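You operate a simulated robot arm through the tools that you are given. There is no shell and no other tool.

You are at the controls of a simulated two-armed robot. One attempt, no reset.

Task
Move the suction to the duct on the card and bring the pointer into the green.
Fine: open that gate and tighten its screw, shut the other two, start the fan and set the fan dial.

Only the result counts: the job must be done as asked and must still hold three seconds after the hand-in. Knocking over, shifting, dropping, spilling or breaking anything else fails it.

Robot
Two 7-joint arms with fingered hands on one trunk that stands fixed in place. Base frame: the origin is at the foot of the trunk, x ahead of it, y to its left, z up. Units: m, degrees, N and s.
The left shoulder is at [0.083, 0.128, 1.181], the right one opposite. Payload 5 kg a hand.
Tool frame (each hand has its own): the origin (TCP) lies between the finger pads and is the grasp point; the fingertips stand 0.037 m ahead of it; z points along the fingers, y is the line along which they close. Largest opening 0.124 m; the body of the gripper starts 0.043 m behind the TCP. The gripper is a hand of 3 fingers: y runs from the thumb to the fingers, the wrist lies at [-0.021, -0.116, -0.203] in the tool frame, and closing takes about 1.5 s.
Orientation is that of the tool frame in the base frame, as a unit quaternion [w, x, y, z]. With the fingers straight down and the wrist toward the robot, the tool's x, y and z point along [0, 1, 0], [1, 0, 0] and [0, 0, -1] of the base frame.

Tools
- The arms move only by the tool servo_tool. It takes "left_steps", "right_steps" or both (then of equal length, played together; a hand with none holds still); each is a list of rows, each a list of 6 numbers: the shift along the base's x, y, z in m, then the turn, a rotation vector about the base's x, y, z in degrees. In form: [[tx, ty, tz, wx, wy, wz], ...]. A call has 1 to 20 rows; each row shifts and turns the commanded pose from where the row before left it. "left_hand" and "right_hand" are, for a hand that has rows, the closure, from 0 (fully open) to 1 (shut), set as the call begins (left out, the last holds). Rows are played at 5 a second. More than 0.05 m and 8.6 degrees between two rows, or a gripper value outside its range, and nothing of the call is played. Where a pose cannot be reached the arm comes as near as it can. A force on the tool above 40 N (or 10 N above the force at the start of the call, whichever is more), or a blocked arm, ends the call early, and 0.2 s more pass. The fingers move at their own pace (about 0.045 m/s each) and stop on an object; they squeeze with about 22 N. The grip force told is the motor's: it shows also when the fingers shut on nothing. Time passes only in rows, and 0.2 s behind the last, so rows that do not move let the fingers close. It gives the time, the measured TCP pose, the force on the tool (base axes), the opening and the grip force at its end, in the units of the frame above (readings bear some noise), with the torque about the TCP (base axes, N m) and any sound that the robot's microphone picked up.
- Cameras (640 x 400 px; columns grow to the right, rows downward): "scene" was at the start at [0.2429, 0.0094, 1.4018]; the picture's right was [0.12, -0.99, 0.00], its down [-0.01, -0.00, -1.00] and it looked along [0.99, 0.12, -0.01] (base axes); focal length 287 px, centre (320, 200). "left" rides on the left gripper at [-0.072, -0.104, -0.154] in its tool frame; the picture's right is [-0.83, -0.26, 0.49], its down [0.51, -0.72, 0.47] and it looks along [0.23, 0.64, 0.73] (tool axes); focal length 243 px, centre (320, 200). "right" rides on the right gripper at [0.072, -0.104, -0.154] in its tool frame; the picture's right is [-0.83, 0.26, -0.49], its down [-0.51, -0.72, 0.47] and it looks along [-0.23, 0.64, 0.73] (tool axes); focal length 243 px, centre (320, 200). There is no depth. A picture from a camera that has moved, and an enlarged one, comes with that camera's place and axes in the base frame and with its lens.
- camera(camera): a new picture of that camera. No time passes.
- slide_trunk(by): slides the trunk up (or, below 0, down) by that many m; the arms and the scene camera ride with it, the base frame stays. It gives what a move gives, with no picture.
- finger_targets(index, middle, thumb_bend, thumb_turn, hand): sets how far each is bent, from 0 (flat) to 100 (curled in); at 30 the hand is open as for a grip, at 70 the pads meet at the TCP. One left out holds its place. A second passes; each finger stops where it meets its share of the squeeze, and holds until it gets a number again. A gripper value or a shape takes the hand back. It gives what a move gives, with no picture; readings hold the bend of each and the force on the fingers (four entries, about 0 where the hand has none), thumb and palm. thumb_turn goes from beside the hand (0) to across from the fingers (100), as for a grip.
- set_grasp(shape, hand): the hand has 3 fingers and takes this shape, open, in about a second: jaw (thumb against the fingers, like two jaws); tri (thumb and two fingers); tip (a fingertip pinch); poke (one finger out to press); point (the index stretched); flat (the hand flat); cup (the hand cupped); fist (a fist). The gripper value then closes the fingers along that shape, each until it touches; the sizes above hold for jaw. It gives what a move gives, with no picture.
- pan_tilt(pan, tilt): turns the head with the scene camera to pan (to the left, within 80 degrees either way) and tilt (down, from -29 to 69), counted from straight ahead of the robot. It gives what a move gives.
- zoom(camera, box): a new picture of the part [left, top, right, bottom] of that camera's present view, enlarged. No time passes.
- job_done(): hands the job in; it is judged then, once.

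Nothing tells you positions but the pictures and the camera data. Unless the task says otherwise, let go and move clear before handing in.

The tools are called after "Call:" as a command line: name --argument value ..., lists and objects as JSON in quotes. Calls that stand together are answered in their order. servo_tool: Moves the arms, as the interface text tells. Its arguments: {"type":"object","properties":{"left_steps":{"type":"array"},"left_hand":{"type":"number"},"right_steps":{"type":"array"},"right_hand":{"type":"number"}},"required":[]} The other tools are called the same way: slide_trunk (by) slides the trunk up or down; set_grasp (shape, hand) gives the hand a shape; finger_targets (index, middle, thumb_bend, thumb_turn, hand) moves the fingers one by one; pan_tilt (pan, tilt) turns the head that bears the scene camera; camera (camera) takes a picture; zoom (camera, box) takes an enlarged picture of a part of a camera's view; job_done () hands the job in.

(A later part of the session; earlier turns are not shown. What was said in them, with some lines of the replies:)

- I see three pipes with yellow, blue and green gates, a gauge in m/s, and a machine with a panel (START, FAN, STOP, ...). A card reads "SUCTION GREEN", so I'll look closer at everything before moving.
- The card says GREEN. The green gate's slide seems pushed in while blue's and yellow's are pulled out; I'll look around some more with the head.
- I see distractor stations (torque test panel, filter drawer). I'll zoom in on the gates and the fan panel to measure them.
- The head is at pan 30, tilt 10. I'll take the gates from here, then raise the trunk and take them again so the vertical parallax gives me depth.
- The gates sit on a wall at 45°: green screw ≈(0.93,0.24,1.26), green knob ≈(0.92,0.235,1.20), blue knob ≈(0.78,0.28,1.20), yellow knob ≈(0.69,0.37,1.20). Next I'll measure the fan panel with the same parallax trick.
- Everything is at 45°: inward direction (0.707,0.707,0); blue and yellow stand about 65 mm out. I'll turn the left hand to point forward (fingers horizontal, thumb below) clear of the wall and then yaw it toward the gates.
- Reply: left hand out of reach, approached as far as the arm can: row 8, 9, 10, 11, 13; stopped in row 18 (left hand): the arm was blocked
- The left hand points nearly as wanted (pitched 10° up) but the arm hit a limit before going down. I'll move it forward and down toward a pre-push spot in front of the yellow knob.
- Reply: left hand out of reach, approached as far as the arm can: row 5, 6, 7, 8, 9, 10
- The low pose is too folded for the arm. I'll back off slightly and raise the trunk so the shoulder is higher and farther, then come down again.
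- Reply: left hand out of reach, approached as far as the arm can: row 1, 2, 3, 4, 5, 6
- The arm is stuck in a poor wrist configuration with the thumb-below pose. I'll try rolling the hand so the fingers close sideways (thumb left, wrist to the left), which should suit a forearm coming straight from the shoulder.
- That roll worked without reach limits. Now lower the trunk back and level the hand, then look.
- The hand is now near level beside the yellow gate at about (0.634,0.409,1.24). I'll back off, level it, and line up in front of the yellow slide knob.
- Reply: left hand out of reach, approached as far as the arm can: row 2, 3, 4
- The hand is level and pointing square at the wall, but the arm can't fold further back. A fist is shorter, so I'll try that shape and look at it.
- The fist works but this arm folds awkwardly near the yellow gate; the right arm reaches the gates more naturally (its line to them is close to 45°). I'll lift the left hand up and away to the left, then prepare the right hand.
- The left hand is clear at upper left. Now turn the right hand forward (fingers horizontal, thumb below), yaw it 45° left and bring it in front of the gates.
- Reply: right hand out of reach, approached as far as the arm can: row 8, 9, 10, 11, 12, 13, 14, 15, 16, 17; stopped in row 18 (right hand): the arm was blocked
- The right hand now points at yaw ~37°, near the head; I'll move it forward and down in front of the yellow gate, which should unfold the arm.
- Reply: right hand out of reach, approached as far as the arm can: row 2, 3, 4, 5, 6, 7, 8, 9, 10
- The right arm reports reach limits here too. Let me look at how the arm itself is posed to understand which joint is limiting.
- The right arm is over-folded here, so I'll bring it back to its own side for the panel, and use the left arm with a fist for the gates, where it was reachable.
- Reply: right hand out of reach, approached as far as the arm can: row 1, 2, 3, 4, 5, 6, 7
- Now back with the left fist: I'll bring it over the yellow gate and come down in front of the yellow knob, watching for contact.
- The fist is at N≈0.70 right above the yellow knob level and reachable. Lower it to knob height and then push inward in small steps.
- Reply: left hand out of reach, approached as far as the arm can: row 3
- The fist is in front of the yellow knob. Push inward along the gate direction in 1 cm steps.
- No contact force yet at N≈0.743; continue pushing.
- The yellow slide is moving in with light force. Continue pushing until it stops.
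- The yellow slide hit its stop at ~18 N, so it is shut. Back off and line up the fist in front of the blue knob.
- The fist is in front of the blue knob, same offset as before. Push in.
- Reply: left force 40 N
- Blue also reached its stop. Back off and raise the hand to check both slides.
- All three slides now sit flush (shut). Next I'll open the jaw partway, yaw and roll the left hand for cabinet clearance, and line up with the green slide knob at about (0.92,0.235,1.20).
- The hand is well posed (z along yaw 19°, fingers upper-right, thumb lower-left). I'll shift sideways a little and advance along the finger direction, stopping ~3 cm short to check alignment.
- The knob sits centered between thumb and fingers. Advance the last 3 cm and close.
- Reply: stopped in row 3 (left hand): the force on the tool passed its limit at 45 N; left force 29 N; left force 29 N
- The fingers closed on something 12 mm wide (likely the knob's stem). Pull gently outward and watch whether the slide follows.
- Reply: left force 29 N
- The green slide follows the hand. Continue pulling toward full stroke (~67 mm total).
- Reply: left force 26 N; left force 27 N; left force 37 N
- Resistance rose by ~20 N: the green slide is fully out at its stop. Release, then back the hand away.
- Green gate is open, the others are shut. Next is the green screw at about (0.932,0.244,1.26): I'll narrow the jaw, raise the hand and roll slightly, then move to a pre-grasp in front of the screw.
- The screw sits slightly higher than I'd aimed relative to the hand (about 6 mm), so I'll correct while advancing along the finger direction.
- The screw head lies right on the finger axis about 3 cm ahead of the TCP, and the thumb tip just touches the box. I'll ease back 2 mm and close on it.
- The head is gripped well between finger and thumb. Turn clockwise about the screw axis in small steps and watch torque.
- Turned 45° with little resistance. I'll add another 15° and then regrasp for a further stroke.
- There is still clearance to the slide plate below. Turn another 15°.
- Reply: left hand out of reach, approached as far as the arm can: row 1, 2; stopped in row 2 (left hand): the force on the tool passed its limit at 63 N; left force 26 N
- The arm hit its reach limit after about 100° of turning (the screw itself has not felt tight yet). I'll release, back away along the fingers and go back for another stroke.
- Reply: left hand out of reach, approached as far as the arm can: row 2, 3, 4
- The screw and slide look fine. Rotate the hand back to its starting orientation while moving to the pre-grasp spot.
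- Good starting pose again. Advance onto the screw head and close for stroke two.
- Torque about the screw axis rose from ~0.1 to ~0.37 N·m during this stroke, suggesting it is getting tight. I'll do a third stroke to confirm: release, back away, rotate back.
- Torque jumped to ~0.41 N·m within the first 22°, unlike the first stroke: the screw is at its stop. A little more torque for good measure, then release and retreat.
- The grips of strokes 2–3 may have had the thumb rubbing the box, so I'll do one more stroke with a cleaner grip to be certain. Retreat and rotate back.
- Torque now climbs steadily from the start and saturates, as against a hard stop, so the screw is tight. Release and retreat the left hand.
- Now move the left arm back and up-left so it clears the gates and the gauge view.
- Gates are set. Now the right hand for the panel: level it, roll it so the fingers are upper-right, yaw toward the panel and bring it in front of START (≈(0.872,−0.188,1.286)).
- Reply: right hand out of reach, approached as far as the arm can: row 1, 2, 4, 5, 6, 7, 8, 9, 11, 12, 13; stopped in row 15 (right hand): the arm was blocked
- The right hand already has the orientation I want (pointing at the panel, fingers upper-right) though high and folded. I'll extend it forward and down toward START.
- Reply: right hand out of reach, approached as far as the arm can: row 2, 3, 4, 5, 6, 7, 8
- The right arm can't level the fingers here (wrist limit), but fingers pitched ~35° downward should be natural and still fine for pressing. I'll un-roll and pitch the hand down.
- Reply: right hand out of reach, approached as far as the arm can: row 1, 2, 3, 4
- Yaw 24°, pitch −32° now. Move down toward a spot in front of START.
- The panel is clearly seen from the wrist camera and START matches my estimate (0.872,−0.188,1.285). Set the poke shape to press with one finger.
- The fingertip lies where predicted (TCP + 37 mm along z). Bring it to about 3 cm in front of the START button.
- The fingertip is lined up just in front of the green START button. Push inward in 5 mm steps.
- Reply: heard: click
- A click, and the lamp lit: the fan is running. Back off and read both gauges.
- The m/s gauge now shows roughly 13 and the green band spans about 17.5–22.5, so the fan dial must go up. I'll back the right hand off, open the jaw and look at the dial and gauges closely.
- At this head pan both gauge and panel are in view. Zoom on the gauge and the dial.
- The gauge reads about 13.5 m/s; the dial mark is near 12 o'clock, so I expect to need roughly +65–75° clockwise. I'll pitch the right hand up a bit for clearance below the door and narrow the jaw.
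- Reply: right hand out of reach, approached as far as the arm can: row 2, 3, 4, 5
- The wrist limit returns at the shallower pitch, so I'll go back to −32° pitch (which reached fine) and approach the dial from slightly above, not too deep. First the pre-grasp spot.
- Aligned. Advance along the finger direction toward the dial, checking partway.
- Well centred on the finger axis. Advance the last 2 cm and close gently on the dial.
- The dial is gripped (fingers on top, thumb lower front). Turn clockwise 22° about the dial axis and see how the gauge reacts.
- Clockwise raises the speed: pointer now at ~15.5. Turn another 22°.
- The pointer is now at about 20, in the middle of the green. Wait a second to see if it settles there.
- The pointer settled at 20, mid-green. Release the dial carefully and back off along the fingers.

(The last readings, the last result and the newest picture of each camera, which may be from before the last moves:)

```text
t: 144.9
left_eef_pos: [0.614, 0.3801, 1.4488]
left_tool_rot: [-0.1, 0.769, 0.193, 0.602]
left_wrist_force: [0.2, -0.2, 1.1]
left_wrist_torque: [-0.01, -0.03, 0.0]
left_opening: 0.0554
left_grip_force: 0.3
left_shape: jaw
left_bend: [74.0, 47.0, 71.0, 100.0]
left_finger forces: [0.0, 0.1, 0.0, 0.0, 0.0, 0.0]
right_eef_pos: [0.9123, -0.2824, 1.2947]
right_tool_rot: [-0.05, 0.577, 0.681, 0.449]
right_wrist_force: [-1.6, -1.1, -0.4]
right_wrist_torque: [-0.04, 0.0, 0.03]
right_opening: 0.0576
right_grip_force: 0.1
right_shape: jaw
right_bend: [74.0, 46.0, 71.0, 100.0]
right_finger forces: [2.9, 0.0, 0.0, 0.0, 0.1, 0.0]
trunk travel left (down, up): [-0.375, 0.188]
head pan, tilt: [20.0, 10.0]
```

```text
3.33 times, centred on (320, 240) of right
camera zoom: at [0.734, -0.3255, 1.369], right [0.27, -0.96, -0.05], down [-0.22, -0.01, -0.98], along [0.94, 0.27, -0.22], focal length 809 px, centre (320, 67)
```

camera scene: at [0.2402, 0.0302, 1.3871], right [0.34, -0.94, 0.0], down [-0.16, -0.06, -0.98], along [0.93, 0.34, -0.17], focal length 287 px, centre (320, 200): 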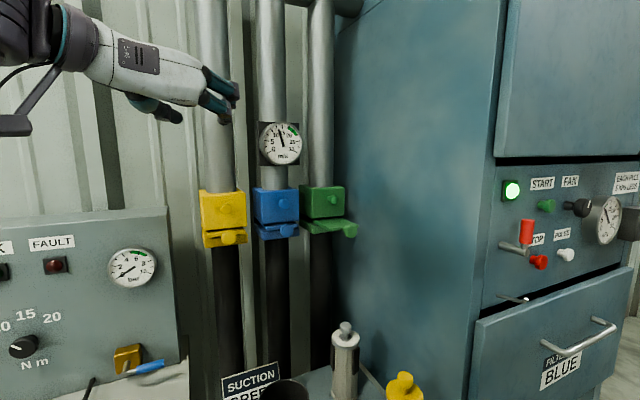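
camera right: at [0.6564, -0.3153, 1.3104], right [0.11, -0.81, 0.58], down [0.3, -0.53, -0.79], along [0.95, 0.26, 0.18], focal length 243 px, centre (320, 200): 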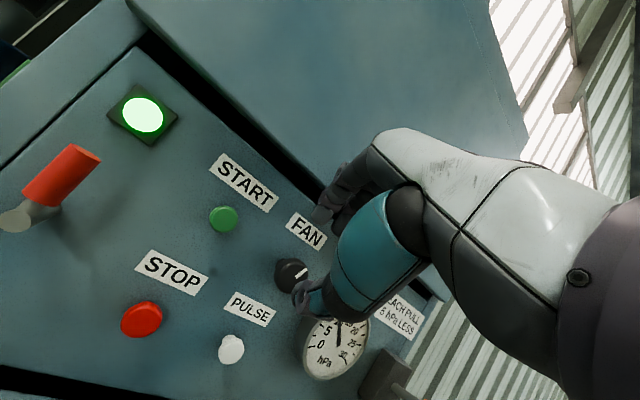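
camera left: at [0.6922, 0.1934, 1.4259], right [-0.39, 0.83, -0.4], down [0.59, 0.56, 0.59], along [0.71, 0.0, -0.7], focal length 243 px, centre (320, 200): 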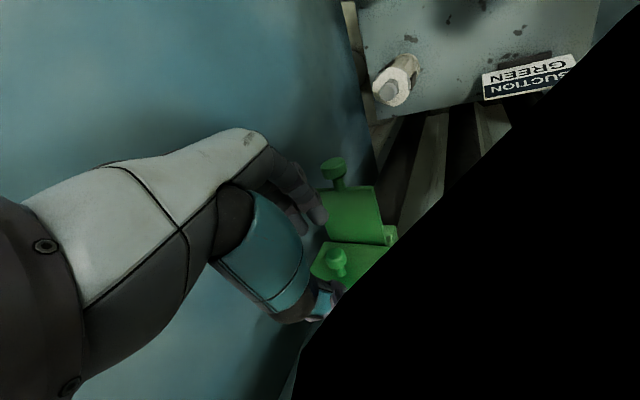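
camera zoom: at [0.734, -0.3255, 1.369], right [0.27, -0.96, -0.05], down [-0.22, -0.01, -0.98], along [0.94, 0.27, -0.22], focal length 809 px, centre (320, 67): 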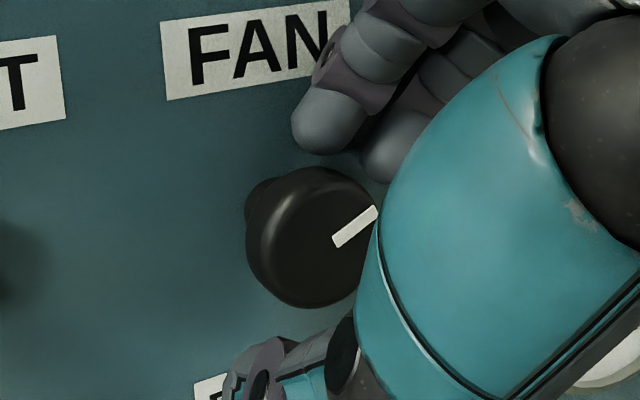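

Released with the pointer steady at 20. Retreat the right hand along its finger axis.

Call:
servo_tool --right_steps '[[-0.0068, -0.01, 0.0089, 0, 0, 0], [-0.0068, -0.01, 0.0089, 0, 0, 0], [-0.009, -0.0134, 0.0118, 0, 0, 0], [-0.009, -0.0134, 0.0118, 0, 0, 0], [-0.02, -0.02, 0.01, 0, 0, 0], [-0.02, -0.02, 0.01, 0, 0, 0]]'

Call:
camera --camera "scene"

Call:
zoom --camera "scene" --box '[240, 110, 320, 160]'

Call:
zoom --camera "scene" --box '[480, 130, 640, 230]'

Call:
zoom --camera "scene" --box '[180, 160, 372, 280]'

```text
t: 146.3
left_eef_pos: [0.6138, 0.379, 1.4504]
left_tool_rot: [-0.1, 0.768, 0.193, 0.602]
left_wrist_force: [0.1, -0.7, 0.2]
left_wrist_torque: [-0.02, 0.01, 0.02]
left_opening: 0.0555
left_grip_force: 0.1
left_shape: jaw
left_bend: [74.0, 47.0, 71.0, 100.0]
left_finger forces: [0.0, 0.0, 0.1, 0.1, 0.0, 0.0]
right_eef_pos: [0.8387, -0.3692, 1.3544]
right_tool_rot: [-0.049, 0.577, 0.681, 0.449]
right_wrist_force: [0.2, 0.2, 0.3]
right_wrist_torque: [-0.01, -0.01, -0.03]
right_opening: 0.0593
right_grip_force: 0.0
right_shape: jaw
right_bend: [74.0, 46.0, 71.0, 100.0]
right_finger forces: [0.0, 0.0, 0.1, 0.0, 0.0, 0.1]
trunk travel left (down, up): [-0.375, 0.188]
head pan, tilt: [20.0, 10.0]
```

```text
taken
camera scene: at [0.239, 0.0297, 1.3873], right [0.34, -0.94, 0.0], down [-0.16, -0.06, -0.98], along [0.93, 0.34, -0.17], focal length 287 px, centre (320, 200)
```

scene: 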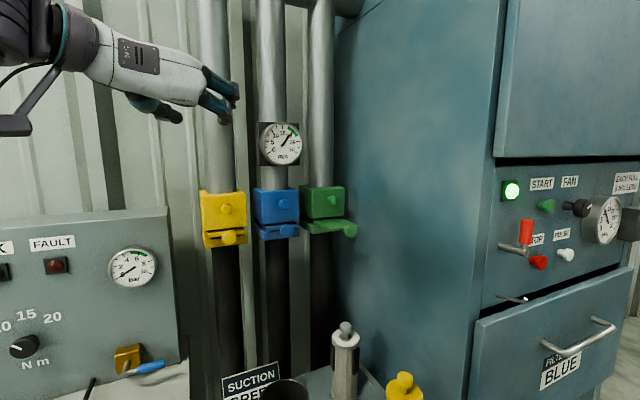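

```text
8.00 times, centred on (280, 135) of scene
camera zoom: at [0.239, 0.0297, 1.3873], right [0.34, -0.94, 0.0], down [-0.16, -0.06, -0.98], along [0.93, 0.34, -0.17], focal length 2293 px, centre (640, 720)
```

zoom: 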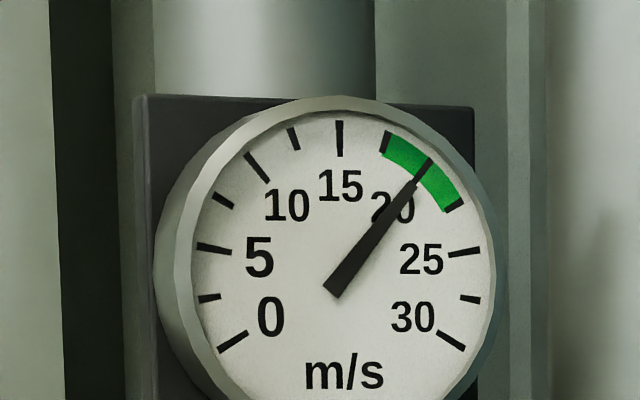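

```text
4.00 times, centred on (560, 180) of scene
camera zoom: at [0.239, 0.0297, 1.3873], right [0.34, -0.94, 0.0], down [-0.16, -0.06, -0.98], along [0.93, 0.34, -0.17], focal length 1146 px, centre (-640, 280)
```

zoom: 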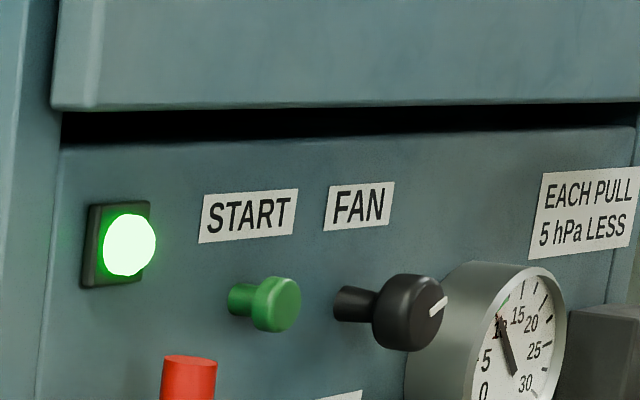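

```text
3.33 times, centred on (276, 220) of scene
camera zoom: at [0.239, 0.0297, 1.3873], right [0.34, -0.94, 0.0], down [-0.16, -0.06, -0.98], along [0.93, 0.34, -0.17], focal length 955 px, centre (467, 133)
```

zoom: 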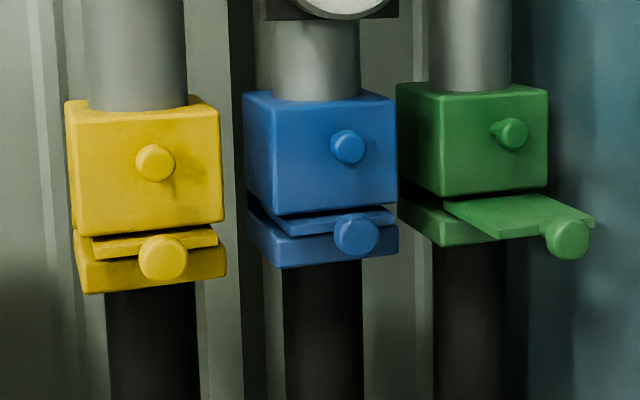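

Everything reads right: pointer at ~20 in the green, lamp lit, green slide out, yellow and blue in. I'll move both hands a bit farther clear and take a final look.

Call:
servo_tool --left_steps '[[-0.015, 0.005, 0.005, 0, 0, 0], [-0.015, 0.005, 0.005, 0, 0, 0], [-0.015, 0.005, 0.005, 0, 0, 0], [0, 0, 0, 0, 0, 0]]' --right_steps '[[-0.02, -0.01, 0.01, 0, 0, 0], [-0.02, -0.01, 0.01, 0, 0, 0], [-0.02, -0.01, 0.01, 0, 0, 0], [0, 0, 0, 0, 0, 0]]'

Call:
camera --camera "right"

Call:
pan_tilt --pan 8 --tilt 15

Call:
camera --camera "scene"

Call:
zoom --camera "scene" --box '[140, 80, 332, 200]'

```text
t: 147.3
left_eef_pos: [0.5687, 0.3943, 1.4636]
left_tool_rot: [-0.1, 0.769, 0.194, 0.601]
left_wrist_force: [-0.3, 0.4, 0.3]
left_wrist_torque: [0.0, -0.02, 0.01]
left_opening: 0.0557
left_grip_force: 0.1
left_shape: jaw
left_bend: [74.0, 47.0, 71.0, 100.0]
left_finger forces: [0.0, 0.1, 0.0, 0.0, 0.1, 0.0]
right_eef_pos: [0.7831, -0.4015, 1.3835]
right_tool_rot: [-0.051, 0.577, 0.681, 0.449]
right_wrist_force: [1.0, 0.5, 0.0]
right_wrist_torque: [0.02, 0.02, 0.01]
right_opening: 0.059
right_grip_force: 0.0
right_shape: jaw
right_bend: [74.0, 46.0, 71.0, 100.0]
right_finger forces: [0.0, 0.0, 0.0, 0.1, 0.1, 0.1]
trunk travel left (down, up): [-0.375, 0.188]
head pan, tilt: [20.0, 10.0]
```

```text
taken
camera right: at [0.6038, -0.4431, 1.4593], right [0.27, -0.96, -0.05], down [-0.22, -0.01, -0.98], along [0.94, 0.27, -0.22], focal length 243 px, centre (320, 200)
```

right: 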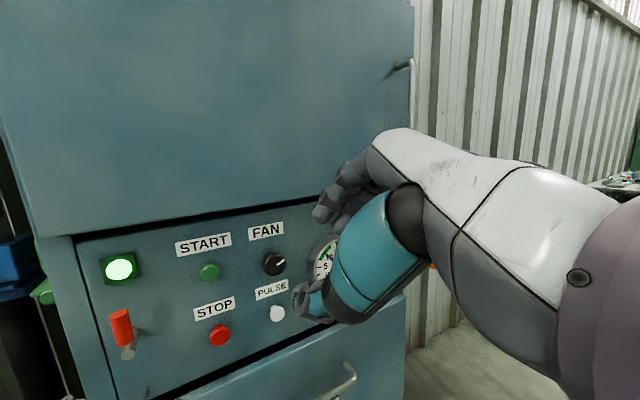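

```text
t: 148.1
left_eef_pos: [0.57, 0.3949, 1.4651]
left_tool_rot: [-0.1, 0.769, 0.193, 0.601]
left_wrist_force: [-0.1, 0.4, -0.3]
left_wrist_torque: [-0.03, 0.0, -0.02]
left_opening: 0.0554
left_grip_force: 0.1
left_shape: jaw
left_bend: [74.0, 47.0, 71.0, 100.0]
left_finger forces: [0.0, 0.0, 0.0, 0.0, 0.0, 0.0]
right_eef_pos: [0.7815, -0.3991, 1.3838]
right_tool_rot: [-0.05, 0.578, 0.68, 0.448]
right_wrist_force: [0.6, 0.5, -0.2]
right_wrist_torque: [-0.01, 0.01, -0.01]
right_opening: 0.0591
right_grip_force: 0.1
right_shape: jaw
right_bend: [74.0, 46.0, 71.0, 100.0]
right_finger forces: [0.0, 0.1, 0.0, 0.0, 0.0, 0.0]
trunk travel left (down, up): [-0.375, 0.188]
head pan, tilt: [8.0, 15.0]
```

```text
taken
camera scene: at [0.2459, 0.0112, 1.3788], right [0.14, -0.99, 0.0], down [-0.26, -0.04, -0.97], along [0.96, 0.14, -0.26], focal length 287 px, centre (320, 200)
```

scene: 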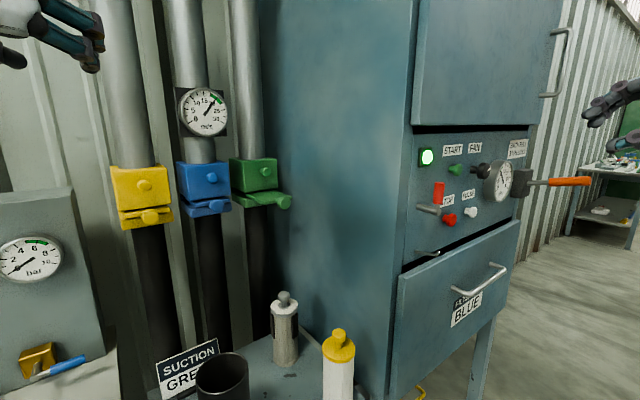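

```text
3.33 times, centred on (236, 140) of scene
camera zoom: at [0.2459, 0.0112, 1.3788], right [0.14, -0.99, 0.0], down [-0.26, -0.04, -0.97], along [0.96, 0.14, -0.26], focal length 955 px, centre (600, 400)
```

zoom: 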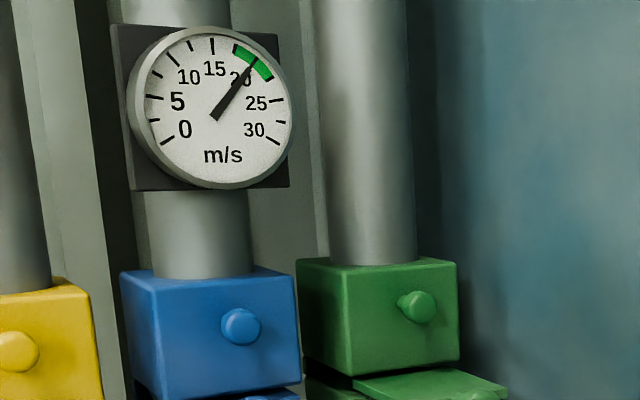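

Final check done: m/s pointer is at 20 in the green, the fan lamp is lit, green is open with its screw tightened, yellow and blue are shut, other objects look undisturbed, and both hands are clear. Handing in.

Call:
job_done

```text
The job is handed in.
```

I've handed the job in with the suction moved to the green duct. The m/s pointer was steady at about 20, in the middle of its green band (roughly 17.5–22.5).

- **Gates:** green is pulled out to its stop. Yellow and blue are pushed in to theirs.
- **Green screw:** I turned it clockwise. It ran freely for about 95° and then resisted on every further try, so I take it to be tight. I judged that by feel through the wrist torque and did not test it by pushing on the slide.
- **Fan:** START clicked and its lamp lit. I then turned the FAN dial about 45° clockwise, which took the pointer from 13.5 to 20.

Both hands have let go and are clear. In the last pictures the other items on the table and panel looked undisturbed.
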